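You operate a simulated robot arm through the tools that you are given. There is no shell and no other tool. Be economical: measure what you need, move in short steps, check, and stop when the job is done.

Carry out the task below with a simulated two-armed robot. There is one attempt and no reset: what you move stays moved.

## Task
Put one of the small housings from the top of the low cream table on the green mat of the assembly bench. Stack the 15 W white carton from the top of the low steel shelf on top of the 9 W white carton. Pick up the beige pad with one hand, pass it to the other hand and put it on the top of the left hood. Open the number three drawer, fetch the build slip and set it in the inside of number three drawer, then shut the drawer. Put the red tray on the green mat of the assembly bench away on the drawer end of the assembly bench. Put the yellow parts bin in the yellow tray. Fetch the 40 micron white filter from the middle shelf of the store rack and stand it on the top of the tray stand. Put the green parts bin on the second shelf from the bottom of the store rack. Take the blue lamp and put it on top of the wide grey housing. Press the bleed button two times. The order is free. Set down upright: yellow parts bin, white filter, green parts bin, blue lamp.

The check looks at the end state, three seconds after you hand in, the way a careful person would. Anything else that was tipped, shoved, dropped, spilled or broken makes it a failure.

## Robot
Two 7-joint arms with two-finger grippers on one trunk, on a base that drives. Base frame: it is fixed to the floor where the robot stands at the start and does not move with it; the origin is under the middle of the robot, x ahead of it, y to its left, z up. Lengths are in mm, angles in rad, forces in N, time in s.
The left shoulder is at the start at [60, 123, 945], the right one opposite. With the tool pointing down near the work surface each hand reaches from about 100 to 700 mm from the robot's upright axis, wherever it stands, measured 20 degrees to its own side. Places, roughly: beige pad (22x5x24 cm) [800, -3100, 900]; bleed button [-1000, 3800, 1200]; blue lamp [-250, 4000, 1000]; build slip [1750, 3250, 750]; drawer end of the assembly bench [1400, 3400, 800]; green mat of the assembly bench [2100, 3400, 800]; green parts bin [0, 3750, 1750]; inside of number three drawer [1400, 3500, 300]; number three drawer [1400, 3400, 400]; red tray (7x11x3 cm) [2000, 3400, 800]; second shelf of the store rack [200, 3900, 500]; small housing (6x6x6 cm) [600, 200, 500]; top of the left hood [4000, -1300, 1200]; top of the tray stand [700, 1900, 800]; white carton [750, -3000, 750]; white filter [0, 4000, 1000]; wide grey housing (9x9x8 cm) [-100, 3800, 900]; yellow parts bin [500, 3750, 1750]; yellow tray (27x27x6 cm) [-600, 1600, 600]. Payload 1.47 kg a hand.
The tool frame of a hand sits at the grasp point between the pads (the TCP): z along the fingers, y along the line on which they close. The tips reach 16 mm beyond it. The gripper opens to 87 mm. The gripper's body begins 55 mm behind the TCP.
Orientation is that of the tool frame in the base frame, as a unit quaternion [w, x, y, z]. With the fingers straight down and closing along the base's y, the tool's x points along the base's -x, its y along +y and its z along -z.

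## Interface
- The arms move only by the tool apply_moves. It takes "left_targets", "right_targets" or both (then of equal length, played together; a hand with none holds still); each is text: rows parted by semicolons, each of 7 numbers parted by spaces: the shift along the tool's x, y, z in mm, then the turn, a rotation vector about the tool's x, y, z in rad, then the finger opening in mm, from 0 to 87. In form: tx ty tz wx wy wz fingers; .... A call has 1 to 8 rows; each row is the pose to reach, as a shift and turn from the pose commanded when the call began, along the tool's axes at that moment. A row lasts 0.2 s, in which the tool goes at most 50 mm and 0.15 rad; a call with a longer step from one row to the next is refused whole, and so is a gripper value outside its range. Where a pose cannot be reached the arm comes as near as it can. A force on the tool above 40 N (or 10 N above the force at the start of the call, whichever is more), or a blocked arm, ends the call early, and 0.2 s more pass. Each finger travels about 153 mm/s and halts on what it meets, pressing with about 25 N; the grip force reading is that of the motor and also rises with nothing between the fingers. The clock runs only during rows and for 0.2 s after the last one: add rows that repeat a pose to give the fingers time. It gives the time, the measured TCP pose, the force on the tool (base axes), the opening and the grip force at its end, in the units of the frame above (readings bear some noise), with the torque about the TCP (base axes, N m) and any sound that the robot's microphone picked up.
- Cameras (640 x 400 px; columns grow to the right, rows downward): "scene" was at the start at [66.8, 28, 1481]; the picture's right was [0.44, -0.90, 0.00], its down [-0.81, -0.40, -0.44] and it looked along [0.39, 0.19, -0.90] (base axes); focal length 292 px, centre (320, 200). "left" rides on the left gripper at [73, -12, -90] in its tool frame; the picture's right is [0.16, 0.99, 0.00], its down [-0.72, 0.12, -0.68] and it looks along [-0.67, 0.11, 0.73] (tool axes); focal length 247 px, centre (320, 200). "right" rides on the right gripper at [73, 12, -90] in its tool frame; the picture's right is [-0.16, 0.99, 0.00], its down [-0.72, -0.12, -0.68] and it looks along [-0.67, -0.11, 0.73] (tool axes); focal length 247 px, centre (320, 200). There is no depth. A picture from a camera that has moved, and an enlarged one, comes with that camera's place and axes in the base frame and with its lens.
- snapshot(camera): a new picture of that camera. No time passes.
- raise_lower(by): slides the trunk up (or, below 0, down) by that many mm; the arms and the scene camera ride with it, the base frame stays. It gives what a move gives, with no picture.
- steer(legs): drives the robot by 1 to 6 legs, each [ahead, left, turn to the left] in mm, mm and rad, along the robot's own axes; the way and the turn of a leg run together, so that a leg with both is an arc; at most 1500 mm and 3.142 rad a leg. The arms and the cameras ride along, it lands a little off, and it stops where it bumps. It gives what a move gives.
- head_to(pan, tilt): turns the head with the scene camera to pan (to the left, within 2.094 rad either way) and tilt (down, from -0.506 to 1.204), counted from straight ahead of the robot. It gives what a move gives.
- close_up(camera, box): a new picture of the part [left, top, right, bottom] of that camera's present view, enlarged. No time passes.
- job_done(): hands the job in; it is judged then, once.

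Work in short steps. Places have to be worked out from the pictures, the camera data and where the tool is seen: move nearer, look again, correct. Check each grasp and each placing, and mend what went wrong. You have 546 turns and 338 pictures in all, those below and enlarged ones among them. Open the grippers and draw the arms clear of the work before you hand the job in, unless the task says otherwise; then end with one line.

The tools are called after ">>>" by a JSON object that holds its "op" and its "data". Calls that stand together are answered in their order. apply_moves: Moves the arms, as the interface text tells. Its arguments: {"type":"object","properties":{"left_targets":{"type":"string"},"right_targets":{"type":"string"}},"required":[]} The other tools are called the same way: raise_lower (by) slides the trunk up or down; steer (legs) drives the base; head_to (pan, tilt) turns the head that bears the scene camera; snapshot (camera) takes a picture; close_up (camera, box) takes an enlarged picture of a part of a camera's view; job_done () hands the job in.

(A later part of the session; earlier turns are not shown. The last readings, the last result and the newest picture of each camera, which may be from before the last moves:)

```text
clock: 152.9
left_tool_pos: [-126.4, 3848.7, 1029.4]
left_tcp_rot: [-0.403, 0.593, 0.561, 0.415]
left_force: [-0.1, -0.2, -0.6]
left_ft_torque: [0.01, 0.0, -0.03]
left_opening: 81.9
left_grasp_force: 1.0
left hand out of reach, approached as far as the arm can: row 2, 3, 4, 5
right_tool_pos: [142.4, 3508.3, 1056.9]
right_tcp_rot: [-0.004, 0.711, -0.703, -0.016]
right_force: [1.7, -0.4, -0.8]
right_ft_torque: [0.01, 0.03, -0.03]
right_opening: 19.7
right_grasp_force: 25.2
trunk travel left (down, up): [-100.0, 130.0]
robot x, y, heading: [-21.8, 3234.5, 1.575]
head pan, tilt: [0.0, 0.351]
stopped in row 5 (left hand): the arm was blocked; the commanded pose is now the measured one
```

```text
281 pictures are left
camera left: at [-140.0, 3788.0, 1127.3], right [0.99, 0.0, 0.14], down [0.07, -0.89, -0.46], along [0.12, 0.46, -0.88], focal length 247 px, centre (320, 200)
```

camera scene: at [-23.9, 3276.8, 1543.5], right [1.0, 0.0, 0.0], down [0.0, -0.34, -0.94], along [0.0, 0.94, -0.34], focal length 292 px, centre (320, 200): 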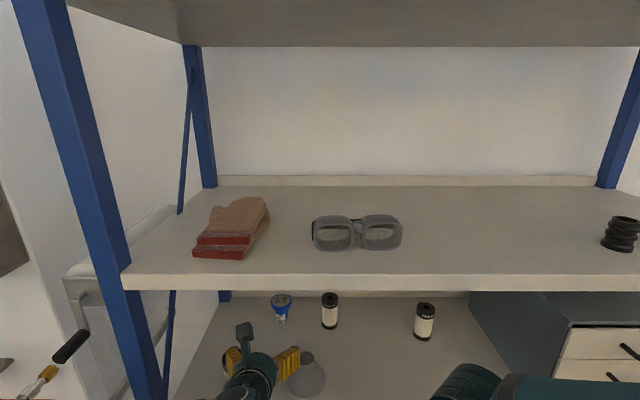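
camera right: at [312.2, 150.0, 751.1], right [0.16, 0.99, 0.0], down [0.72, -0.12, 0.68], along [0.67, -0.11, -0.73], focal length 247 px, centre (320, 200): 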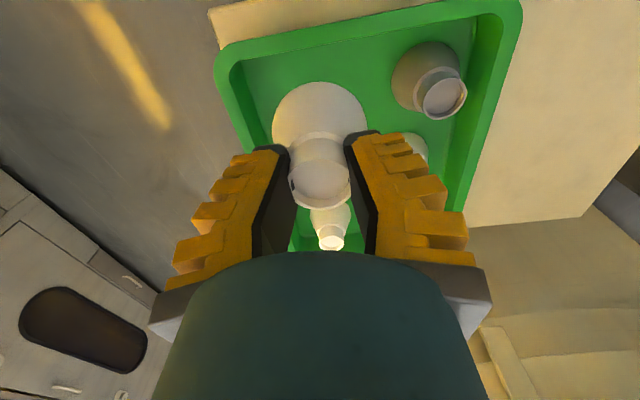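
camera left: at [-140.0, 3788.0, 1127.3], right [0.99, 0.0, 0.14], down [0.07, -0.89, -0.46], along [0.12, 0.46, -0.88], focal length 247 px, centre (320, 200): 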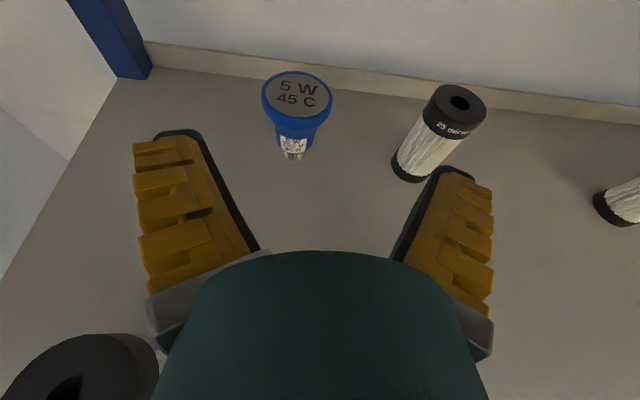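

The arm got blocked and the right hand was displaced; I look down to see what touches.

>>> {"op": "head_to", "data": {"pan": 0.3, "tilt": 1.0}}

>>> {"op": "snapshot", "data": {"camera": "scene"}}

```text
clock: 153.9
left_tool_pos: [-125.5, 3846.4, 1028.0]
left_tcp_rot: [-0.398, 0.596, 0.56, 0.415]
left_force: [0.4, 0.3, -0.1]
left_ft_torque: [-0.01, 0.03, 0.01]
left_opening: 81.7
left_grasp_force: 1.2
right_tool_pos: [142.7, 3508.4, 1059.5]
right_tcp_rot: [-0.005, 0.709, -0.705, -0.017]
right_force: [-0.2, 0.3, -0.5]
right_ft_torque: [0.02, -0.04, 0.01]
right_opening: 19.8
right_grasp_force: 25.1
trunk travel left (down, up): [-100.0, 130.0]
robot x, y, heading: [-24.1, 3234.4, 1.575]
head pan, tilt: [0.3, 1.0]
```

```text
280 pictures are left
camera scene: at [-21.9, 3268.9, 1491.0], right [0.95, 0.3, -0.01], down [0.24, -0.78, -0.57], along [-0.17, 0.54, -0.82], focal length 292 px, centre (320, 200)
```

scene: 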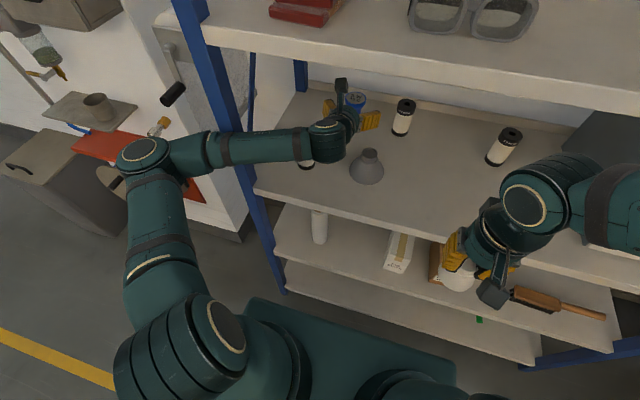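

The left forearm comes in from the side and touches the rack's left post; the right arm suits this side better. I back straight out and will place the housing first to free the right hand.

>>> {"op": "steer", "data": {"legs": [[-420, 0, 0]]}}

>>> {"op": "head_to", "data": {"pan": -0.5, "tilt": 0.4}}

>>> {"op": "snapshot", "data": {"camera": "scene"}}

```text
clock: 154.6
left_tool_pos: [-118.9, 3840.4, 1031.9]
left_tcp_rot: [-0.393, 0.602, 0.548, 0.426]
left_force: [-0.4, 0.0, 0.3]
left_ft_torque: [0.0, -0.01, -0.02]
left_opening: 81.7
left_grasp_force: 1.3
right_tool_pos: [139.3, 3514.6, 1056.0]
right_tcp_rot: [-0.003, 0.711, -0.703, -0.01]
right_force: [-0.5, -0.5, -0.5]
right_ft_torque: [0.03, 0.03, 0.02]
right_opening: 19.7
right_grasp_force: 25.0
trunk travel left (down, up): [-100.0, 130.0]
robot x, y, heading: [-23.2, 3232.0, 1.577]
head pan, tilt: [0.3, 1.0]
stopped in leg 1: the robot was blocked; the commanded pose is now the measured one
```

```text
clock: 155.7
left_tool_pos: [-118.0, 3839.8, 1029.7]
left_tcp_rot: [-0.391, 0.604, 0.549, 0.425]
left_force: [-0.5, -0.1, -0.1]
left_ft_torque: [-0.01, 0.03, -0.02]
left_opening: 81.6
left_grasp_force: 0.8
right_tool_pos: [138.2, 3514.8, 1057.1]
right_tcp_rot: [-0.005, 0.71, -0.704, -0.012]
right_force: [0.2, -0.5, -0.6]
right_ft_torque: [0.01, 0.01, 0.03]
right_opening: 19.6
right_grasp_force: 25.2
trunk travel left (down, up): [-100.0, 130.0]
robot x, y, heading: [-24.1, 3232.2, 1.579]
head pan, tilt: [-0.499, 0.4]
```

```text
279 pictures are left
camera scene: at [37.4, 3291.4, 1540.4], right [0.88, -0.47, -0.02], down [-0.19, -0.32, -0.93], along [0.43, 0.82, -0.37], focal length 292 px, centre (320, 200)
```

scene: 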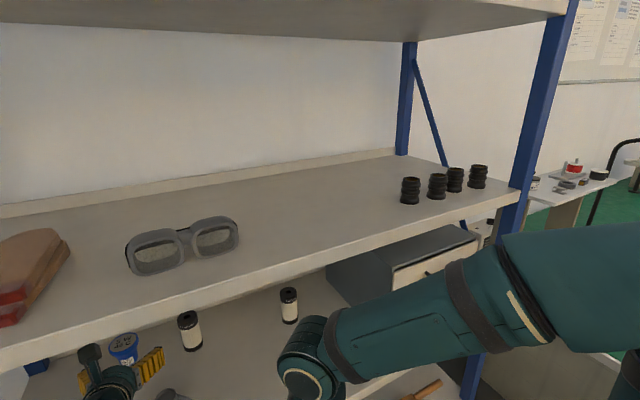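

Backing is blocked too, so something is hooked, likely the left elbow. Look at the left side.

>>> {"op": "head_to", "data": {"pan": 0.9, "tilt": 0.7}}

>>> {"op": "snapshot", "data": {"camera": "scene"}}

>>> {"op": "snapshot", "data": {"camera": "left"}}

```text
clock: 157.2
left_tool_pos: [-118.1, 3838.7, 1028.8]
left_tcp_rot: [-0.391, 0.604, 0.548, 0.426]
left_force: [0.0, 0.0, 0.1]
left_ft_torque: [0.01, -0.01, -0.03]
left_opening: 81.8
left_grasp_force: 1.0
right_tool_pos: [137.9, 3513.2, 1056.8]
right_tcp_rot: [-0.004, 0.71, -0.704, -0.011]
right_force: [-0.5, -1.0, -0.1]
right_ft_torque: [0.0, -0.02, -0.01]
right_opening: 20.0
right_grasp_force: 24.8
trunk travel left (down, up): [-100.0, 130.0]
robot x, y, heading: [-25.2, 3230.3, 1.578]
head pan, tilt: [0.901, 0.7]
```

```text
278 pictures are left
camera scene: at [-74.0, 3262.7, 1514.0], right [0.62, 0.79, 0.01], down [0.5, -0.38, -0.78], along [-0.61, 0.49, -0.63], focal length 292 px, centre (320, 200)
```

scene: 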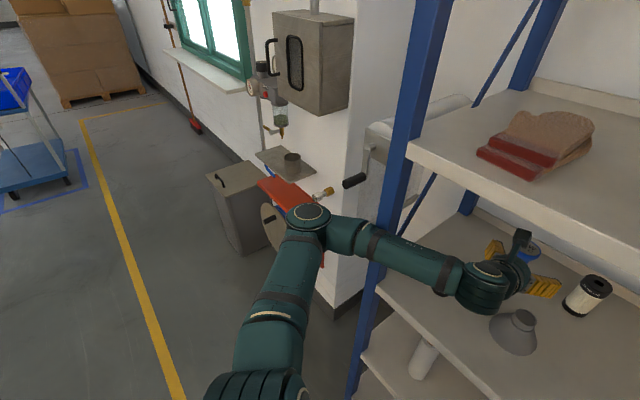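

```text
277 pictures are left
camera left: at [-134.7, 3779.8, 1126.8], right [0.99, -0.04, 0.14], down [0.03, -0.89, -0.46], along [0.15, 0.46, -0.88], focal length 247 px, centre (320, 200)
```

left: 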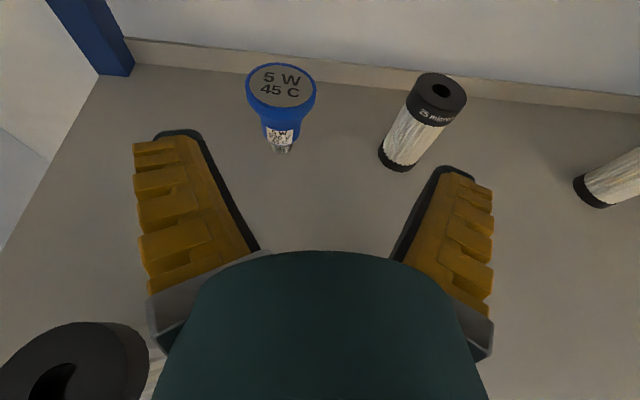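

Forearm is in front of (touching) the post. I first retract the left hand 60 mm along its axis to release pressure.

>>> {"op": "apply_moves", "data": {"left_targets": "0 0 -20 0 0 0 80; 0 0 -40 0 0 0 80; 0 0 -60 0 0 0 80"}}

```text
clock: 158.0
left_tool_pos: [-139.8, 3815.1, 1036.2]
left_tcp_rot: [-0.386, 0.6, 0.563, 0.417]
left_force: [1.4, -0.7, 0.3]
left_ft_torque: [-0.02, -0.01, 0.03]
left_opening: 81.9
left_grasp_force: 1.0
right_tool_pos: [126.8, 3538.4, 1052.4]
right_tcp_rot: [0.001, 0.71, -0.704, 0.001]
right_force: [-0.1, -0.4, -0.7]
right_ft_torque: [0.01, 0.01, -0.01]
right_opening: 19.6
right_grasp_force: 24.9
trunk travel left (down, up): [-100.0, 130.0]
robot x, y, heading: [-20.7, 3236.3, 1.576]
head pan, tilt: [0.901, 0.7]
```

The strain is released (right hand back to nominal). Now back out with the base.

>>> {"op": "steer", "data": {"legs": [[-400, 0, 0]]}}

>>> {"op": "head_to", "data": {"pan": 0.2, "tilt": 0.4}}

>>> {"op": "snapshot", "data": {"camera": "scene"}}

```text
clock: 160.5
left_tool_pos: [-133.9, 3413.5, 1033.3]
left_tcp_rot: [-0.383, 0.604, 0.561, 0.417]
left_force: [-0.6, -1.1, -0.2]
left_ft_torque: [0.03, 0.02, 0.03]
left_opening: 81.7
left_grasp_force: 1.2
right_tool_pos: [131.9, 3139.1, 1052.2]
right_tcp_rot: [0.001, 0.709, -0.705, 0.001]
right_force: [-1.0, -0.2, -0.3]
right_ft_torque: [0.01, -0.01, 0.05]
right_opening: 19.7
right_grasp_force: 24.9
trunk travel left (down, up): [-100.0, 130.0]
robot x, y, heading: [-22.1, 2836.1, 1.576]
head pan, tilt: [0.901, 0.7]
```

```text
clock: 161.6
left_tool_pos: [-133.2, 3414.2, 1033.4]
left_tcp_rot: [-0.383, 0.604, 0.561, 0.417]
left_force: [-0.9, 0.4, 0.2]
left_ft_torque: [-0.01, 0.0, 0.02]
left_opening: 81.8
left_grasp_force: 0.8
right_tool_pos: [131.5, 3139.0, 1052.7]
right_tcp_rot: [0.001, 0.709, -0.705, 0.0]
right_force: [0.1, -0.1, -0.2]
right_ft_torque: [0.02, 0.01, 0.0]
right_opening: 20.0
right_grasp_force: 24.5
trunk travel left (down, up): [-100.0, 130.0]
robot x, y, heading: [-23.6, 2831.8, 1.576]
head pan, tilt: [0.201, 0.4]
```

```text
276 pictures are left
camera scene: at [-38.3, 2937.6, 1539.0], right [0.98, 0.2, 0.0], down [0.08, -0.38, -0.92], along [-0.19, 0.9, -0.39], focal length 292 px, centre (320, 200)
```

scene: 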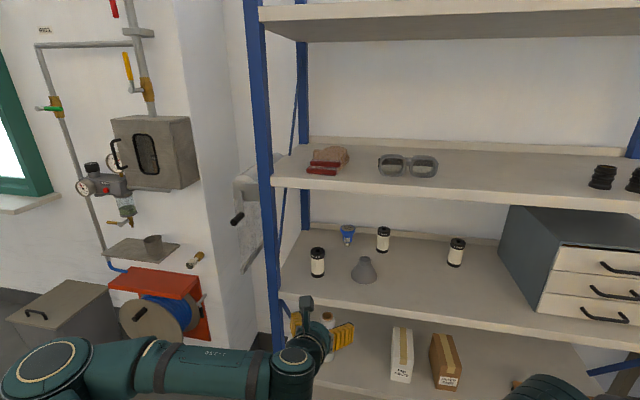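

Everything on the shelf stands as before. I retract the left hand a bit and drive east to the assembly bench.

>>> {"op": "apply_moves", "data": {"left_targets": "-10 -20 -45 0 0 0 80; -20 -40 -90 0 0 0 80; -30 -60 -135 0 0 0 80; -40 -80 -180 0 0 0 80; -40 -80 -220 0 0 0 80"}}

>>> {"op": "steer", "data": {"legs": [[-230, 0, 0], [0, -1300, 0]]}}

>>> {"op": "head_to", "data": {"pan": -0.4, "tilt": 0.5}}

>>> {"op": "snapshot", "data": {"camera": "scene"}}

```text
refused: row 1 steps farther than a row can; nothing moved
```

```text
clock: 174.5
left_tool_pos: [1183.1, 3174.2, 1034.1]
left_tcp_rot: [-0.378, 0.611, 0.553, 0.423]
left_force: [-0.9, 0.0, 0.1]
left_ft_torque: [0.0, -0.02, -0.01]
left_opening: 81.9
left_grasp_force: 1.4
right_tool_pos: [1441.6, 2891.7, 1052.4]
right_tcp_rot: [0.0, -0.699, 0.715, 0.0]
right_force: [0.3, -0.4, 0.5]
right_ft_torque: [0.0, -0.03, 0.0]
right_opening: 19.8
right_grasp_force: 25.5
trunk travel left (down, up): [-100.0, 130.0]
robot x, y, heading: [1277.9, 2597.0, 1.547]
head pan, tilt: [0.201, 0.4]
```

```text
clock: 175.5
left_tool_pos: [1183.6, 3174.7, 1033.4]
left_tcp_rot: [-0.377, 0.611, 0.553, 0.423]
left_force: [0.4, -0.4, -0.7]
left_ft_torque: [0.01, -0.01, -0.01]
left_opening: 81.7
left_grasp_force: 1.3
right_tool_pos: [1440.3, 2892.8, 1052.2]
right_tcp_rot: [-0.001, -0.699, 0.715, -0.001]
right_force: [-0.5, -0.5, -0.5]
right_ft_torque: [-0.01, 0.01, 0.01]
right_opening: 19.9
right_grasp_force: 25.1
trunk travel left (down, up): [-100.0, 130.0]
robot x, y, heading: [1281.4, 2595.1, 1.546]
head pan, tilt: [-0.4, 0.499]
```

```text
275 pictures are left
camera scene: at [1318.9, 2687.5, 1529.9], right [0.91, -0.41, 0.0], down [-0.2, -0.44, -0.88], along [0.36, 0.8, -0.48], focal length 292 px, centre (320, 200)
```

scene: 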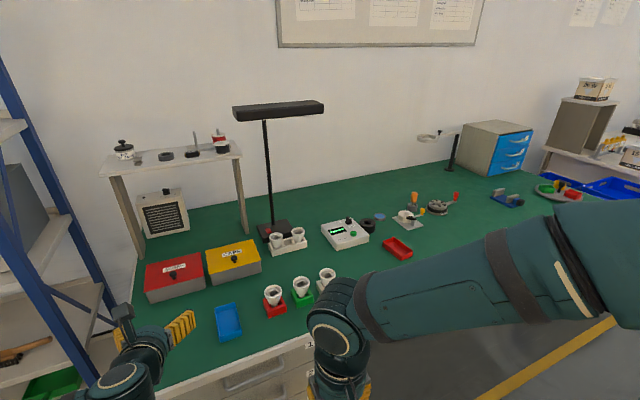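

The bench is in view: green mat, red tray at ≈[1986,3411]. I retract the left hand in allowed steps, then shift east and view the mat.

>>> {"op": "apply_moves", "data": {"left_targets": "-8 -15 -40 0 0 0 80; -16 -30 -80 0 0 0 80; -24 -45 -120 0 0 0 80; -32 -60 -160 0 0 0 80; -40 -75 -200 0 0 0 80"}}

>>> {"op": "steer", "data": {"legs": [[0, -620, 0.025]]}}

>>> {"op": "head_to", "data": {"pan": 0.0, "tilt": 0.6}}

>>> {"op": "snapshot", "data": {"camera": "scene"}}

```text
clock: 176.7
left_tool_pos: [1081.1, 3101.7, 1088.7]
left_tcp_rot: [-0.376, 0.612, 0.552, 0.423]
left_force: [0.7, -0.4, 0.0]
left_ft_torque: [-0.03, -0.02, -0.01]
left_opening: 81.6
left_grasp_force: 0.8
left hand out of reach, approached as far as the arm can: row 2, 3, 4, 5
right_tool_pos: [1440.5, 2892.5, 1052.1]
right_tcp_rot: [-0.001, -0.699, 0.715, 0.0]
right_force: [-0.3, -0.1, -0.2]
right_ft_torque: [0.01, 0.0, 0.01]
right_opening: 19.8
right_grasp_force: 24.8
trunk travel left (down, up): [-100.0, 130.0]
robot x, y, heading: [1277.3, 2592.3, 1.548]
head pan, tilt: [-0.4, 0.499]
```

```text
clock: 182.7
left_tool_pos: [1694.5, 3088.2, 1086.6]
left_tcp_rot: [-0.383, 0.604, 0.561, 0.417]
left_force: [1.0, 0.7, -0.1]
left_ft_torque: [-0.02, -0.01, 0.02]
left_opening: 81.6
left_grasp_force: 1.3
right_tool_pos: [2059.5, 2891.9, 1051.8]
right_tcp_rot: [0.001, 0.709, -0.705, 0.0]
right_force: [1.2, -0.3, -0.2]
right_ft_torque: [-0.05, 0.03, -0.02]
right_opening: 19.5
right_grasp_force: 25.6
trunk travel left (down, up): [-100.0, 130.0]
robot x, y, heading: [1910.3, 2585.2, 1.575]
head pan, tilt: [-0.4, 0.499]
```

```text
clock: 183.5
left_tool_pos: [1694.1, 3089.5, 1087.7]
left_tcp_rot: [-0.383, 0.603, 0.561, 0.418]
left_force: [0.2, 0.5, 0.0]
left_ft_torque: [0.01, 0.0, 0.03]
left_opening: 82.0
left_grasp_force: 0.9
right_tool_pos: [2060.3, 2890.2, 1051.1]
right_tcp_rot: [0.001, 0.709, -0.705, 0.001]
right_force: [0.4, 0.0, -0.2]
right_ft_torque: [0.02, 0.0, 0.01]
right_opening: 19.9
right_grasp_force: 24.6
trunk travel left (down, up): [-100.0, 130.0]
robot x, y, heading: [1906.1, 2583.1, 1.572]
head pan, tilt: [0.0, 0.6]
```

```text
274 pictures are left
camera scene: at [1908.1, 2686.4, 1520.8], right [1.0, 0.0, 0.0], down [0.0, -0.56, -0.83], along [0.0, 0.83, -0.56], focal length 292 px, centre (320, 200)
```

scene: 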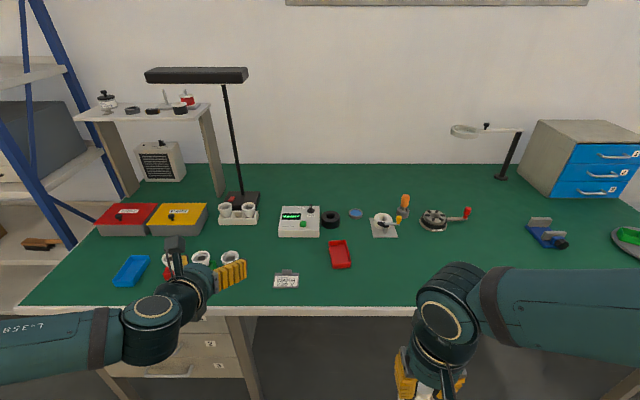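

Clear overview. Check the held housing in the right camera before placing it around [2150,3320].

>>> {"op": "snapshot", "data": {"camera": "right"}}

>>> {"op": "close_up", "data": {"camera": "scene", "box": [80, 220, 440, 400]}}

```text
273 pictures are left
camera right: at [2047.4, 2818.5, 1140.7], right [-0.99, 0.15, 0.0], down [0.11, 0.73, 0.68], along [0.1, 0.67, -0.73], focal length 247 px, centre (320, 200)
```

right: 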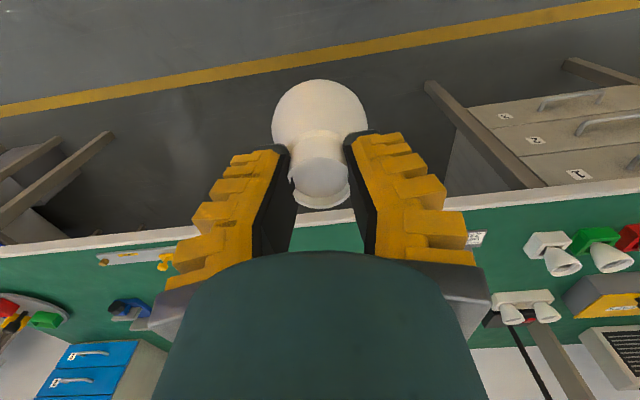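

```text
1.78 times, centred on (260, 310) of scene
camera zoom: at [1908.1, 2686.4, 1520.8], right [1.0, 0.0, 0.0], down [0.0, -0.56, -0.83], along [0.0, 0.83, -0.56], focal length 520 px, centre (427, 4)
```

zoom: 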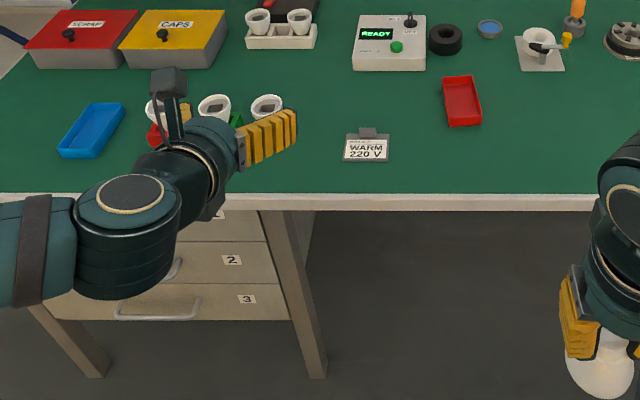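

The slip ("WARM 220 V") is at ≈[1800,3300] and drawers 1–3 are visible. I drive forward 200 mm and extend the right hand over the mat.

>>> {"op": "steer", "data": {"legs": [[200, 0, 0]]}}

>>> {"op": "apply_moves", "data": {"right_targets": "-45 -15 10 0 0 0 0; -90 -30 20 0 0 0 0; -135 -45 40 0 0 0 0; -180 -60 70 0 0 0 0; -220 -70 100 0 0 0 0; -225 -75 145 0 0 0 0; -225 -75 180 0 0 0 0"}}

>>> {"op": "snapshot", "data": {"camera": "right"}}

>>> {"op": "snapshot", "data": {"camera": "scene"}}

```text
clock: 185.1
left_tool_pos: [1693.6, 3286.2, 1087.1]
left_tcp_rot: [-0.383, 0.603, 0.562, 0.417]
left_force: [0.3, -0.1, 0.2]
left_ft_torque: [0.0, 0.03, -0.01]
left_opening: 81.5
left_grasp_force: 1.4
right_tool_pos: [2058.2, 3086.7, 1051.7]
right_tcp_rot: [0.001, 0.709, -0.705, 0.002]
right_force: [-0.5, 1.1, -0.6]
right_ft_torque: [-0.01, -0.04, 0.01]
right_opening: 19.7
right_grasp_force: 25.0
trunk travel left (down, up): [-100.0, 130.0]
robot x, y, heading: [1912.3, 2780.9, 1.574]
head pan, tilt: [0.0, 0.6]
```

```text
refused: row 3 steps farther than a row can; nothing moved
```

```text
271 pictures are left
camera right: at [2046.5, 3015.1, 1140.5], right [-0.99, 0.15, 0.0], down [0.11, 0.73, 0.68], along [0.1, 0.67, -0.73], focal length 247 px, centre (320, 200)
```

right: 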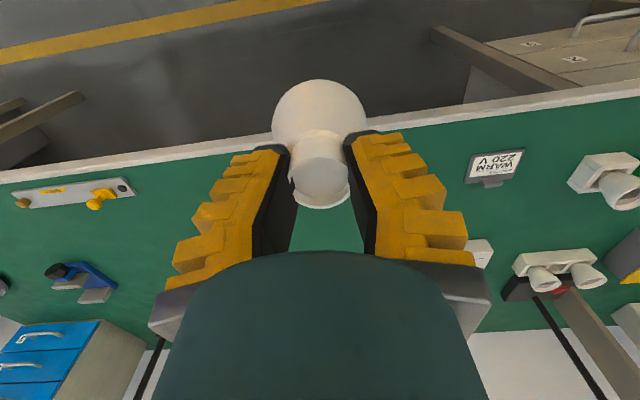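

```text
270 pictures are left
camera scene: at [1907.2, 2883.3, 1520.7], right [1.0, 0.0, 0.0], down [0.0, -0.57, -0.82], along [0.0, 0.82, -0.57], focal length 292 px, centre (320, 200)
```

scene: 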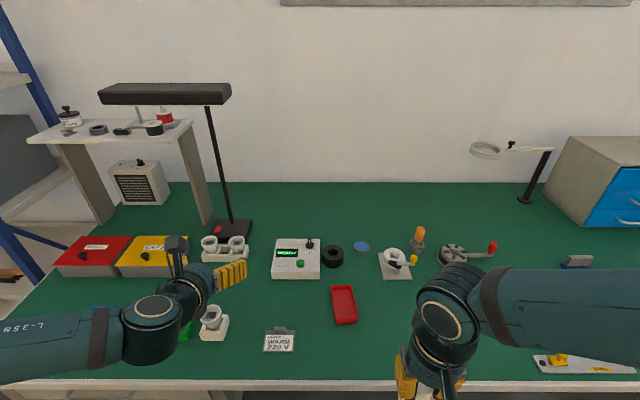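

Bench top is ≈z 800. Move the right hand over the free mat spot in smaller steps.

>>> {"op": "apply_moves", "data": {"right_targets": "-44 -14 10 0 0 0 0; -88 -28 20 0 0 0 0; -130 -42 35 0 0 0 0; -172 -55 55 0 0 0 0; -212 -65 80 0 0 0 0; -220 -72 125 0 0 0 0; -220 -72 165 0 0 0 0; -220 -72 175 0 0 0 0"}}

>>> {"op": "snapshot", "data": {"camera": "right"}}

>>> {"op": "snapshot", "data": {"camera": "scene"}}

```text
clock: 186.9
left_tool_pos: [1692.9, 3284.1, 1086.7]
left_tcp_rot: [-0.382, 0.604, 0.561, 0.417]
left_force: [0.1, 0.2, 0.0]
left_ft_torque: [-0.02, 0.01, -0.03]
left_opening: 81.6
left_grasp_force: 0.8
right_tool_pos: [2129.2, 3306.5, 876.4]
right_tcp_rot: [0.001, 0.709, -0.705, 0.001]
right_force: [-0.5, -0.2, -0.6]
right_ft_torque: [-0.02, 0.01, 0.0]
right_opening: 19.8
right_grasp_force: 25.3
trunk travel left (down, up): [-100.0, 130.0]
robot x, y, heading: [1910.1, 2780.3, 1.573]
head pan, tilt: [0.0, 0.6]
```

```text
269 pictures are left
camera right: at [2116.3, 3234.7, 964.9], right [-0.99, 0.15, 0.0], down [0.11, 0.73, 0.68], along [0.1, 0.67, -0.73], focal length 247 px, centre (320, 200)
```

right: 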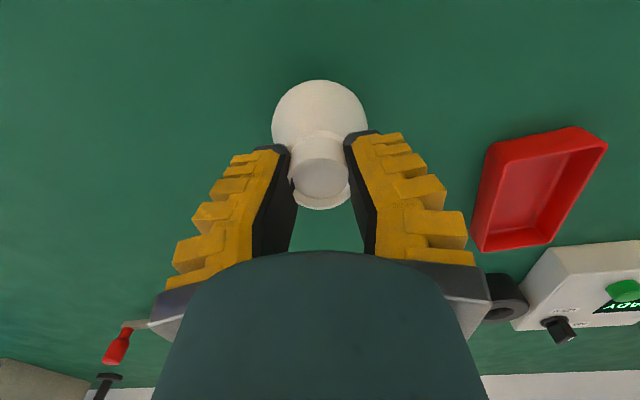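

```text
268 pictures are left
camera scene: at [1907.3, 2881.7, 1520.9], right [1.0, 0.0, 0.0], down [0.0, -0.56, -0.83], along [0.0, 0.83, -0.56], focal length 292 px, centre (320, 200)
```

scene: 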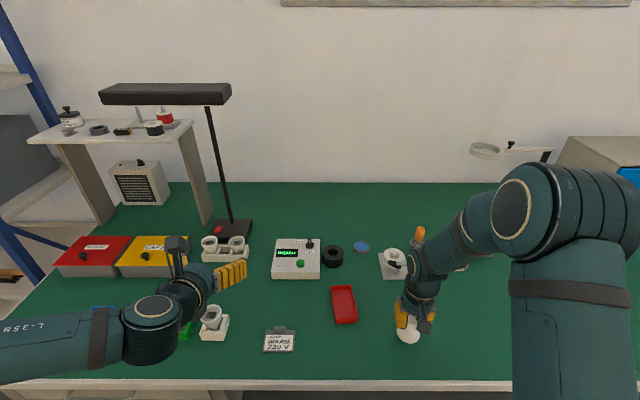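

Spot is free. Lower slowly until contact force shows.

>>> {"op": "apply_moves", "data": {"right_targets": "0 0 8 0 0 0 0; 0 0 14 0 0 0 0; 0 0 18 0 0 0 0; 0 0 21 0 0 0 0"}}

```text
clock: 187.9
left_tool_pos: [1692.4, 3284.9, 1088.8]
left_tcp_rot: [-0.383, 0.603, 0.561, 0.417]
left_force: [-0.2, 0.1, -1.1]
left_ft_torque: [0.01, 0.02, 0.03]
left_opening: 81.6
left_grasp_force: 1.2
right_tool_pos: [2128.3, 3307.0, 854.8]
right_tcp_rot: [0.0, 0.709, -0.706, 0.0]
right_force: [-0.5, -0.5, 1.6]
right_ft_torque: [0.02, 0.03, -0.02]
right_opening: 19.4
right_grasp_force: 24.9
trunk travel left (down, up): [-100.0, 130.0]
robot x, y, heading: [1905.3, 2783.0, 1.572]
head pan, tilt: [0.0, 0.6]
```

>>> {"op": "apply_moves", "data": {"right_targets": "0 0 3 0 0 0 0; 0 0 6 0 0 0 0; 0 0 9 0 0 0 0"}}

```text
clock: 188.9
left_tool_pos: [1692.3, 3283.5, 1088.4]
left_tcp_rot: [-0.383, 0.603, 0.56, 0.419]
left_force: [-0.6, -0.2, -0.1]
left_ft_torque: [0.01, 0.06, -0.04]
left_opening: 81.6
left_grasp_force: 1.1
right_tool_pos: [2129.4, 3306.3, 851.0]
right_tcp_rot: [-0.002, 0.709, -0.706, -0.001]
right_force: [1.4, -9.2, 23.5]
right_ft_torque: [-0.29, 0.02, 0.01]
right_opening: 23.5
right_grasp_force: 24.6
trunk travel left (down, up): [-100.0, 130.0]
robot x, y, heading: [1908.4, 2782.9, 1.573]
head pan, tilt: [0.0, 0.6]
stopped in row 3 (right hand): the force on the tool passed its limit at 41 N (the readings are from after the stop); the commanded pose is now the measured one
```

It has touched down (opening returned to 23.5 as it levelled). Release and raise.

>>> {"op": "apply_moves", "data": {"right_targets": "0 0 -2 0 0 0 30; 0 0 -2 0 0 0 50; 0 0 -2 0 0 0 60; 0 0 -30 0 0 0 65; 0 0 -75 0 0 0 65; 0 0 -120 0 0 0 65"}}

>>> {"op": "snapshot", "data": {"camera": "right"}}

```text
clock: 190.3
left_tool_pos: [1692.6, 3284.4, 1086.6]
left_tcp_rot: [-0.382, 0.604, 0.561, 0.418]
left_force: [0.6, 0.3, -0.3]
left_ft_torque: [-0.02, -0.04, 0.04]
left_opening: 81.8
left_grasp_force: 1.3
right_tool_pos: [2129.6, 3307.6, 968.0]
right_tcp_rot: [0.0, 0.71, -0.704, -0.001]
right_force: [0.1, -0.1, 0.4]
right_ft_torque: [0.02, -0.03, 0.0]
right_opening: 69.1
right_grasp_force: 2.8
trunk travel left (down, up): [-100.0, 130.0]
robot x, y, heading: [1906.9, 2780.3, 1.576]
head pan, tilt: [0.0, 0.6]
```

```text
267 pictures are left
camera right: at [2118.0, 3235.5, 1057.0], right [-0.99, 0.15, 0.0], down [0.11, 0.72, 0.68], along [0.1, 0.67, -0.73], focal length 247 px, centre (320, 200)
```

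right: 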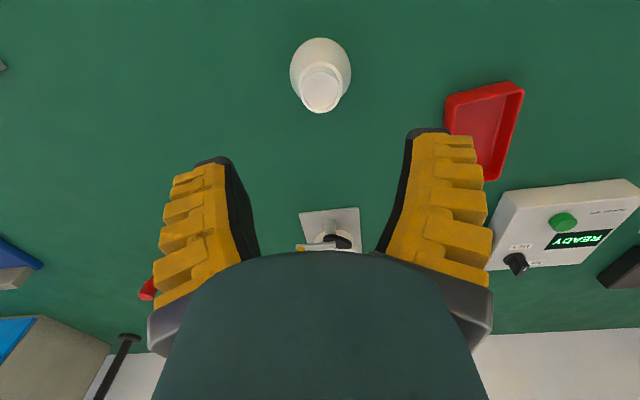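

Housing stands upright on the mat. Next the red tray (centre ≈[1974,3395]); I move the open right hand above it.

>>> {"op": "apply_moves", "data": {"right_targets": "-20 36 0 0 0 0 87; -40 72 10 0 0 0 87; -60 108 25 0 0 0 87; -78 140 45 0 0 0 87; -87 156 75 0 0 0 87; -87 156 78 0 0 0 87"}}

>>> {"op": "snapshot", "data": {"camera": "right"}}

>>> {"op": "close_up", "data": {"camera": "scene", "box": [240, 230, 440, 355]}}

```text
clock: 191.7
left_tool_pos: [1693.3, 3284.5, 1087.1]
left_tcp_rot: [-0.384, 0.603, 0.561, 0.417]
left_force: [1.0, 0.0, 0.2]
left_ft_torque: [-0.02, 0.0, 0.01]
left_opening: 81.6
left_grasp_force: 1.0
right_tool_pos: [1973.6, 3392.8, 891.3]
right_tcp_rot: [-0.001, 0.709, -0.705, -0.001]
right_force: [-0.5, 0.7, 0.5]
right_ft_torque: [-0.04, -0.03, 0.0]
right_opening: 86.8
right_grasp_force: 0.1
trunk travel left (down, up): [-100.0, 130.0]
robot x, y, heading: [1905.8, 2779.9, 1.575]
head pan, tilt: [0.0, 0.6]
```

```text
266 pictures are left
camera right: at [1961.4, 3321.4, 979.2], right [-0.99, 0.15, 0.0], down [0.11, 0.72, 0.68], along [0.1, 0.67, -0.73], focal length 247 px, centre (320, 200)
```

right: 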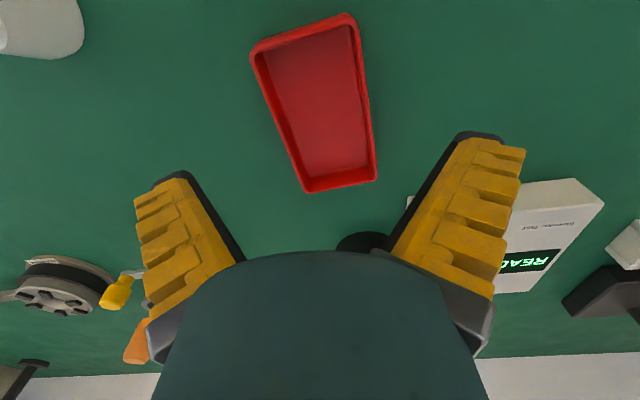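

```text
3.20 times, centred on (340, 292) of scene
camera zoom: at [1907.4, 2881.5, 1520.9], right [1.0, 0.0, 0.0], down [0.0, -0.56, -0.83], along [0.0, 0.83, -0.56], focal length 935 px, centre (256, -96)
```

zoom: 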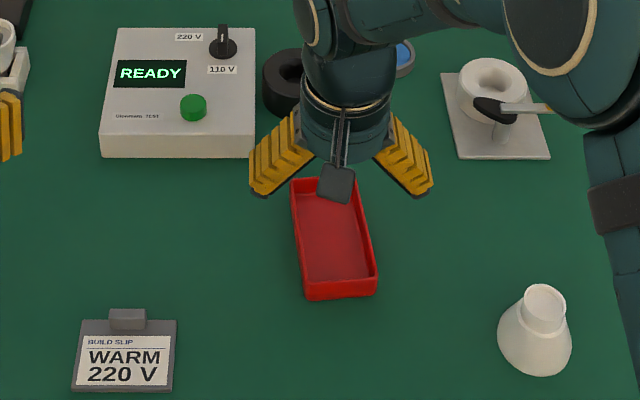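

Tray centre [1970,3394], rotated ~0.11 rad. Align, lower to z≈823 and close across its width.

>>> {"op": "apply_moves", "data": {"right_targets": "-1 3 20 0 0 -0.06 87; -1 3 45 0 0 -0.11 87; -1 3 60 0 0 -0.11 87; -1 3 67 0 0 -0.11 87; -1 3 67 0 0 -0.11 60; -1 3 67 0 0 -0.11 30; -1 3 67 0 0 -0.11 20"}}

>>> {"op": "snapshot", "data": {"camera": "right"}}

```text
clock: 193.3
left_tool_pos: [1694.2, 3284.7, 1086.8]
left_tcp_rot: [-0.382, 0.604, 0.56, 0.418]
left_force: [0.0, 0.1, 0.3]
left_ft_torque: [0.01, -0.01, 0.01]
left_opening: 81.5
left_grasp_force: 0.8
right_tool_pos: [1969.1, 3394.1, 823.8]
right_tcp_rot: [-0.001, 0.747, -0.665, -0.001]
right_force: [-0.1, -0.2, -0.4]
right_ft_torque: [-0.01, 0.02, 0.01]
right_opening: 61.2
right_grasp_force: 24.7
trunk travel left (down, up): [-100.0, 130.0]
robot x, y, heading: [1909.3, 2782.5, 1.579]
head pan, tilt: [0.0, 0.6]
```

```text
264 pictures are left
camera right: at [1965.9, 3321.5, 911.6], right [-1.0, 0.04, 0.0], down [0.03, 0.73, 0.68], along [0.03, 0.68, -0.73], focal length 247 px, centre (320, 200)
```

right: 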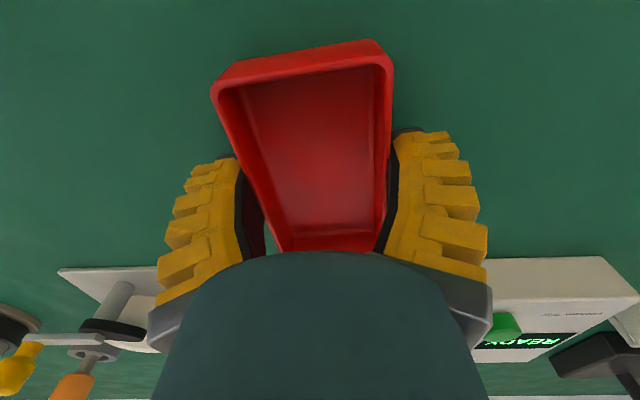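

Tray gripped (61 mm). Lift, then drive west to the drawer end.

>>> {"op": "apply_moves", "data": {"right_targets": "0 0 -25 0 0 0 20; 0 0 -70 0 0 0 20; 0 0 -115 0 0 0 20; 30 0 -145 0 0 0 20; 65 0 -165 0 0 0 20; 100 0 -180 0 0 0 20"}}

>>> {"op": "steer", "data": {"legs": [[-120, 0, 0], [0, 450, 0]]}}

>>> {"op": "head_to", "data": {"pan": 0.1, "tilt": 0.75}}

>>> {"op": "snapshot", "data": {"camera": "scene"}}

>>> {"op": "snapshot", "data": {"camera": "right"}}

```text
clock: 194.7
left_tool_pos: [1694.0, 3284.1, 1087.7]
left_tcp_rot: [-0.383, 0.603, 0.561, 0.418]
left_force: [0.3, -0.5, -0.3]
left_ft_torque: [-0.01, 0.0, -0.01]
left_opening: 81.7
left_grasp_force: 0.8
right_tool_pos: [1979.7, 3294.7, 1001.9]
right_tcp_rot: [-0.001, 0.747, -0.665, -0.001]
right_force: [-0.2, -0.6, -1.0]
right_ft_torque: [0.0, 0.02, 0.0]
right_opening: 60.8
right_grasp_force: 25.0
trunk travel left (down, up): [-100.0, 130.0]
robot x, y, heading: [1905.5, 2783.3, 1.57]
head pan, tilt: [0.0, 0.6]
```

```text
clock: 200.0
left_tool_pos: [1239.8, 3161.4, 1087.8]
left_tcp_rot: [-0.384, 0.602, 0.563, 0.417]
left_force: [-0.1, -0.8, -1.1]
left_ft_torque: [0.01, 0.0, 0.03]
left_opening: 81.7
left_grasp_force: 0.5
right_tool_pos: [1527.1, 3174.8, 1003.6]
right_tcp_rot: [-0.002, 0.749, -0.663, -0.001]
right_force: [0.4, 0.1, -0.2]
right_ft_torque: [0.0, 0.01, 0.01]
right_opening: 61.3
right_grasp_force: 25.3
trunk travel left (down, up): [-100.0, 130.0]
robot x, y, heading: [1458.2, 2664.9, 1.58]
head pan, tilt: [0.0, 0.6]
```

```text
clock: 200.7
left_tool_pos: [1239.6, 3161.0, 1088.2]
left_tcp_rot: [-0.384, 0.602, 0.564, 0.416]
left_force: [-1.1, -0.4, 0.7]
left_ft_torque: [0.01, -0.03, 0.01]
left_opening: 81.6
left_grasp_force: 1.1
right_tool_pos: [1527.5, 3175.5, 1001.9]
right_tcp_rot: [-0.001, 0.749, -0.662, 0.0]
right_force: [1.2, -0.5, -1.1]
right_ft_torque: [0.03, 0.0, -0.03]
right_opening: 61.0
right_grasp_force: 24.7
trunk travel left (down, up): [-100.0, 130.0]
robot x, y, heading: [1455.4, 2661.6, 1.582]
head pan, tilt: [0.099, 0.75]
```

```text
263 pictures are left
camera scene: at [1449.3, 2754.4, 1508.0], right [0.99, 0.11, 0.0], down [0.07, -0.68, -0.73], along [-0.08, 0.73, -0.68], focal length 292 px, centre (320, 200)
```

scene: 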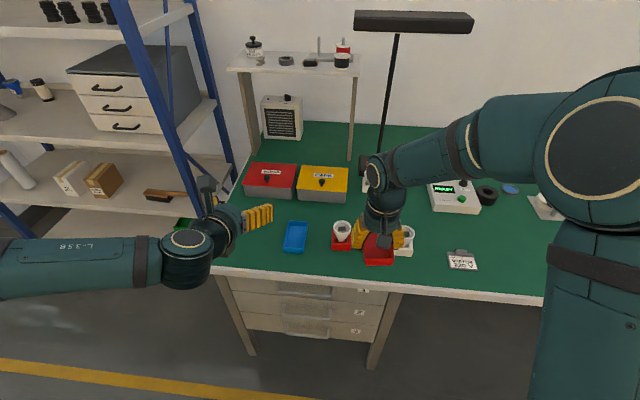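

```text
262 pictures are left
camera right: at [1524.1, 3102.6, 1091.0], right [-1.0, 0.04, 0.0], down [0.03, 0.73, 0.68], along [0.03, 0.68, -0.73], focal length 247 px, centre (320, 200)
```

right: 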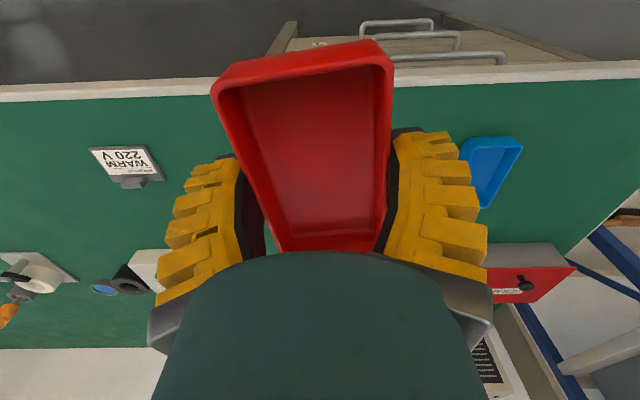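

Free spot on the drawer end: left of the blue tray, around [1185,3340]. Drive there.

>>> {"op": "steer", "data": {"legs": [[0, 340, -0.01], [120, 0, 0]]}}

>>> {"op": "snapshot", "data": {"camera": "scene"}}

>>> {"op": "snapshot", "data": {"camera": "right"}}

```text
clock: 205.1
left_tool_pos: [906.8, 3281.1, 1086.7]
left_tcp_rot: [-0.383, 0.603, 0.563, 0.416]
left_force: [0.1, 0.1, -0.5]
left_ft_torque: [0.0, -0.05, 0.01]
left_opening: 81.5
left_grasp_force: 0.8
right_tool_pos: [1193.9, 3293.8, 1001.9]
right_tcp_rot: [0.0, 0.748, -0.664, 0.0]
right_force: [0.0, -0.3, -0.8]
right_ft_torque: [-0.06, 0.01, 0.0]
right_opening: 61.0
right_grasp_force: 25.2
trunk travel left (down, up): [-100.0, 130.0]
robot x, y, heading: [1120.2, 2779.5, 1.575]
head pan, tilt: [0.099, 0.75]
```

```text
261 pictures are left
camera scene: at [1113.5, 2873.8, 1507.8], right [0.99, 0.11, 0.0], down [0.07, -0.68, -0.73], along [-0.08, 0.73, -0.68], focal length 292 px, centre (320, 200)
```

scene: 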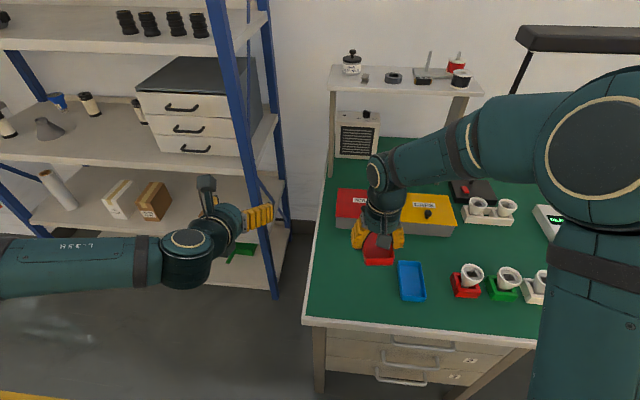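

```text
260 pictures are left
camera right: at [1189.8, 3221.2, 1090.4], right [-1.0, 0.04, 0.0], down [0.03, 0.73, 0.68], along [0.03, 0.68, -0.73], focal length 247 px, centre (320, 200)
```

right: 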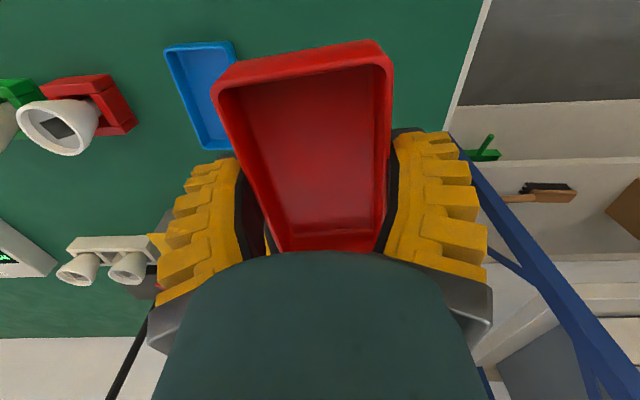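

Free strip between bench edge (x≈1035) and blue tray (x≈1275). Lower the tray at ≈[1165,3330].

>>> {"op": "apply_moves", "data": {"right_targets": "-13 8 35 0 0 0 20; -26 15 70 0 0 0 20; -38 22 105 0 0 0 20; -38 24 140 0 0 0 20; -38 24 160 0 0 0 20; -38 24 170 0 0 0 20"}}

>>> {"op": "snapshot", "data": {"camera": "right"}}

```text
clock: 206.5
left_tool_pos: [907.0, 3280.7, 1088.4]
left_tcp_rot: [-0.384, 0.602, 0.563, 0.416]
left_force: [-0.4, 0.5, 0.1]
left_ft_torque: [-0.03, 0.0, 0.0]
left_opening: 81.8
left_grasp_force: 1.5
right_tool_pos: [1164.5, 3328.3, 833.9]
right_tcp_rot: [0.0, 0.747, -0.664, -0.001]
right_force: [-0.5, 0.1, -1.5]
right_ft_torque: [0.0, 0.0, 0.03]
right_opening: 61.0
right_grasp_force: 25.0
trunk travel left (down, up): [-100.0, 130.0]
robot x, y, heading: [1118.7, 2783.3, 1.574]
head pan, tilt: [0.099, 0.75]
```

```text
259 pictures are left
camera right: at [1162.3, 3255.2, 923.0], right [-1.0, 0.04, 0.0], down [0.03, 0.73, 0.68], along [0.03, 0.68, -0.73], focal length 247 px, centre (320, 200)
```

right: 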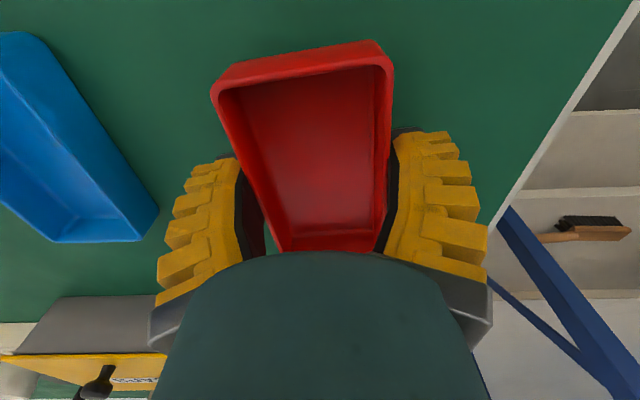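

Clear around it. Lower the last ~9 mm and release.

>>> {"op": "apply_moves", "data": {"right_targets": "0 0 4 0 0 0 20; 0 0 8 0 0 0 20; 0 0 10 0 0 0 20"}}

>>> {"op": "apply_moves", "data": {"right_targets": "0 0 0 0 0 0 65; 0 0 0 0 0 0 80; 0 0 0 0 0 0 80; 0 0 -40 0 0 0 80; 0 0 -90 0 0 0 80; 0 0 -140 0 0 0 80"}}

>>> {"op": "snapshot", "data": {"camera": "right"}}

```text
clock: 207.3
left_tool_pos: [906.0, 3282.1, 1088.4]
left_tcp_rot: [-0.383, 0.603, 0.562, 0.417]
left_force: [0.3, 0.4, 0.9]
left_ft_torque: [0.01, 0.03, 0.02]
left_opening: 81.9
left_grasp_force: 1.1
right_tool_pos: [1164.1, 3327.2, 822.5]
right_tcp_rot: [-0.001, 0.747, -0.665, -0.001]
right_force: [0.1, 0.7, -1.2]
right_ft_torque: [-0.02, 0.0, -0.03]
right_opening: 61.0
right_grasp_force: 24.8
trunk travel left (down, up): [-100.0, 130.0]
robot x, y, heading: [1120.2, 2781.1, 1.57]
head pan, tilt: [0.099, 0.75]
```

```text
clock: 208.7
left_tool_pos: [907.6, 3280.5, 1088.2]
left_tcp_rot: [-0.383, 0.603, 0.562, 0.417]
left_force: [-0.2, 0.4, 0.3]
left_ft_torque: [-0.01, -0.02, 0.01]
left_opening: 81.8
left_grasp_force: 1.0
right_tool_pos: [1162.6, 3325.8, 962.4]
right_tcp_rot: [0.0, 0.747, -0.665, -0.001]
right_force: [0.1, -0.1, 0.3]
right_ft_torque: [0.01, -0.02, -0.03]
right_opening: 81.6
right_grasp_force: 1.6
trunk travel left (down, up): [-100.0, 130.0]
robot x, y, heading: [1119.8, 2776.0, 1.578]
head pan, tilt: [0.099, 0.75]
```

```text
258 pictures are left
camera right: at [1159.8, 3252.4, 1051.3], right [-1.0, 0.04, 0.0], down [0.03, 0.73, 0.68], along [0.03, 0.68, -0.73], focal length 247 px, centre (320, 200)
```

right: 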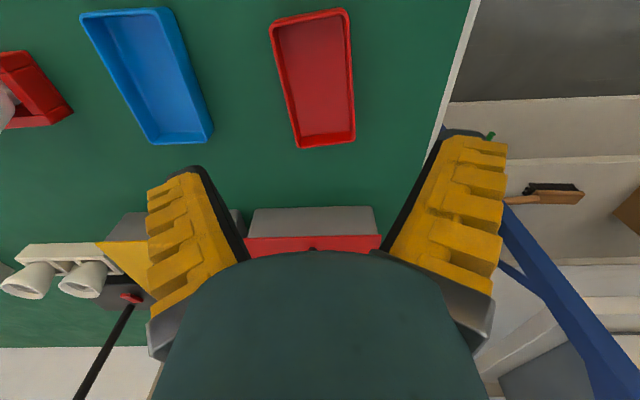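

Red tray is placed. Next the drawer: back off, then turn the right hand to point forward.

>>> {"op": "steer", "data": {"legs": [[-230, 0, 0]]}}

>>> {"op": "apply_moves", "data": {"right_targets": "0 0 -10 0 0 0.11 80; 10 0 -20 0 -0.14 0.11 80; 20 0 -20 0 -0.28 0.11 80; 30 0 -20 0 -0.42 0.11 80; 30 0 -20 0 -0.56 0.11 80; 30 0 -20 0 -0.7 0.11 80; 30 0 -20 0 -0.84 0.11 80"}}

>>> {"op": "apply_moves", "data": {"right_targets": "0 0 0 0 -0.15 0 80; 0 0 0 0 -0.3 0 80; 0 0 0 0 -0.45 0 80; 0 0 0 0 -0.6 0 80; 0 0 0 0 -0.73 0 80"}}

```text
clock: 210.4
left_tool_pos: [906.7, 3050.3, 1088.4]
left_tcp_rot: [-0.383, 0.603, 0.562, 0.417]
left_force: [-0.2, -0.4, 0.3]
left_ft_torque: [-0.02, -0.02, -0.01]
left_opening: 81.9
left_grasp_force: 1.1
right_tool_pos: [1164.3, 3096.9, 962.5]
right_tcp_rot: [-0.001, 0.748, -0.664, -0.001]
right_force: [-0.7, -0.4, 0.7]
right_ft_torque: [0.02, 0.04, 0.02]
right_opening: 81.9
right_grasp_force: 1.0
trunk travel left (down, up): [-100.0, 130.0]
robot x, y, heading: [1121.9, 2549.9, 1.578]
head pan, tilt: [0.099, 0.75]
```

```text
clock: 212.0
left_tool_pos: [906.8, 3049.9, 1087.5]
left_tcp_rot: [-0.384, 0.602, 0.563, 0.416]
left_force: [0.8, 0.7, -0.1]
left_ft_torque: [0.0, 0.01, -0.02]
left_opening: 81.6
left_grasp_force: 1.0
right_tool_pos: [1168.4, 3067.7, 982.7]
right_tcp_rot: [-0.272, 0.646, -0.644, -0.307]
right_force: [-0.5, 0.0, -0.3]
right_ft_torque: [-0.01, -0.01, 0.02]
right_opening: 81.8
right_grasp_force: 1.1
trunk travel left (down, up): [-100.0, 130.0]
robot x, y, heading: [1122.3, 2550.1, 1.576]
head pan, tilt: [0.099, 0.75]
```

```text
clock: 213.2
left_tool_pos: [906.2, 3051.1, 1087.6]
left_tcp_rot: [-0.384, 0.602, 0.562, 0.417]
left_force: [0.2, -0.5, 0.1]
left_ft_torque: [0.02, 0.02, 0.0]
left_opening: 81.6
left_grasp_force: 1.0
right_tool_pos: [1168.1, 3068.3, 982.7]
right_tcp_rot: [0.484, -0.494, 0.505, 0.516]
right_force: [0.1, 0.3, -0.8]
right_ft_torque: [-0.03, 0.01, 0.0]
right_opening: 81.8
right_grasp_force: 1.2
trunk travel left (down, up): [-100.0, 130.0]
robot x, y, heading: [1121.5, 2549.9, 1.57]
head pan, tilt: [0.099, 0.75]
```

Now roll the right hand −π/2 so the fingers close vertically, lower the trunk, and look at the drawers.

>>> {"op": "apply_moves", "data": {"right_targets": "0 0 0 0 0 -0.15 80; 0 0 0 0 0 -0.3 80; 0 0 0 0 0 -0.45 80; 0 0 0 0 0 -0.6 80; 0 0 0 0 0 -0.75 80; 0 0 0 0 0 -0.9 80; 0 0 0 0 0 -1.05 80; 0 0 0 0 0 -1.2 80"}}

>>> {"op": "apply_moves", "data": {"right_targets": "0 0 0 0 0 -0.15 80; 0 0 0 0 0 -0.3 80; 0 0 0 0 0 -0.37 80"}}

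>>> {"op": "raise_lower", "data": {"by": -100}}

>>> {"op": "head_to", "data": {"pan": -0.2, "tilt": 0.9}}

>>> {"op": "snapshot", "data": {"camera": "scene"}}

```text
clock: 215.0
left_tool_pos: [907.8, 3051.0, 1087.9]
left_tcp_rot: [-0.384, 0.602, 0.562, 0.417]
left_force: [-0.9, -0.5, 0.4]
left_ft_torque: [-0.01, 0.01, 0.0]
left_opening: 81.9
left_grasp_force: 1.3
right_tool_pos: [1168.0, 3067.0, 982.7]
right_tcp_rot: [-0.691, 0.693, -0.138, -0.152]
right_force: [0.5, 1.1, 0.0]
right_ft_torque: [0.0, 0.0, 0.04]
right_opening: 81.8
right_grasp_force: 1.2
trunk travel left (down, up): [-100.0, 130.0]
robot x, y, heading: [1122.3, 2546.7, 1.576]
head pan, tilt: [0.099, 0.75]
```

```text
clock: 215.8
left_tool_pos: [908.9, 3050.8, 1086.6]
left_tcp_rot: [-0.384, 0.602, 0.562, 0.417]
left_force: [0.6, -0.2, 0.3]
left_ft_torque: [0.0, 0.02, 0.01]
left_opening: 81.7
left_grasp_force: 1.1
right_tool_pos: [1167.2, 3068.4, 982.6]
right_tcp_rot: [-0.707, 0.707, -0.007, -0.023]
right_force: [0.1, 0.8, 0.4]
right_ft_torque: [0.0, 0.03, -0.02]
right_opening: 81.6
right_grasp_force: 1.1
trunk travel left (down, up): [-100.0, 130.0]
robot x, y, heading: [1122.4, 2548.1, 1.579]
head pan, tilt: [0.099, 0.75]
```

```text
clock: 217.1
left_tool_pos: [908.1, 3051.4, 987.4]
left_tcp_rot: [-0.384, 0.602, 0.562, 0.417]
left_force: [-0.1, -0.6, -1.0]
left_ft_torque: [0.0, 0.01, 0.0]
left_opening: 81.7
left_grasp_force: 1.0
right_tool_pos: [1168.6, 3065.9, 880.7]
right_tcp_rot: [0.707, -0.707, 0.009, 0.023]
right_force: [0.2, -0.2, -0.5]
right_ft_torque: [0.0, -0.01, -0.01]
right_opening: 81.7
right_grasp_force: 1.2
trunk travel left (down, up): [0.0, 230.0]
robot x, y, heading: [1126.7, 2548.6, 1.578]
head pan, tilt: [0.099, 0.75]
```

```text
clock: 217.9
left_tool_pos: [907.5, 3051.5, 986.9]
left_tcp_rot: [-0.384, 0.603, 0.562, 0.417]
left_force: [0.2, -0.5, -0.2]
left_ft_torque: [0.0, 0.0, -0.04]
left_opening: 81.7
left_grasp_force: 1.4
right_tool_pos: [1168.1, 3067.3, 882.0]
right_tcp_rot: [-0.706, 0.708, -0.008, -0.024]
right_force: [0.3, -0.8, -0.7]
right_ft_torque: [0.02, 0.01, -0.03]
right_opening: 81.8
right_grasp_force: 1.6
trunk travel left (down, up): [0.0, 230.0]
robot x, y, heading: [1121.0, 2552.4, 1.579]
head pan, tilt: [-0.201, 0.901]
```

```text
257 pictures are left
camera scene: at [1138.3, 2634.6, 1396.1], right [0.98, -0.19, 0.0], down [-0.15, -0.77, -0.62], along [0.12, 0.61, -0.78], focal length 292 px, centre (320, 200)
```

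scene: 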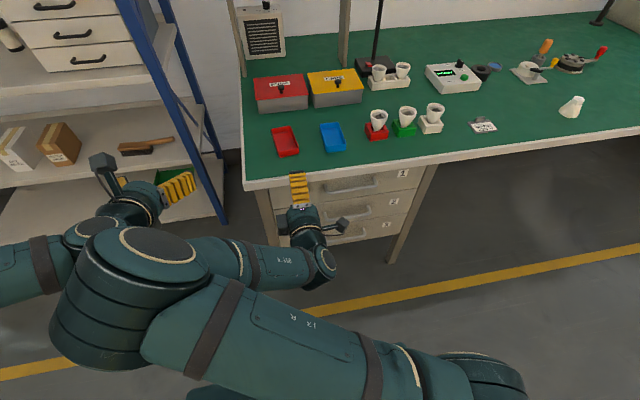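

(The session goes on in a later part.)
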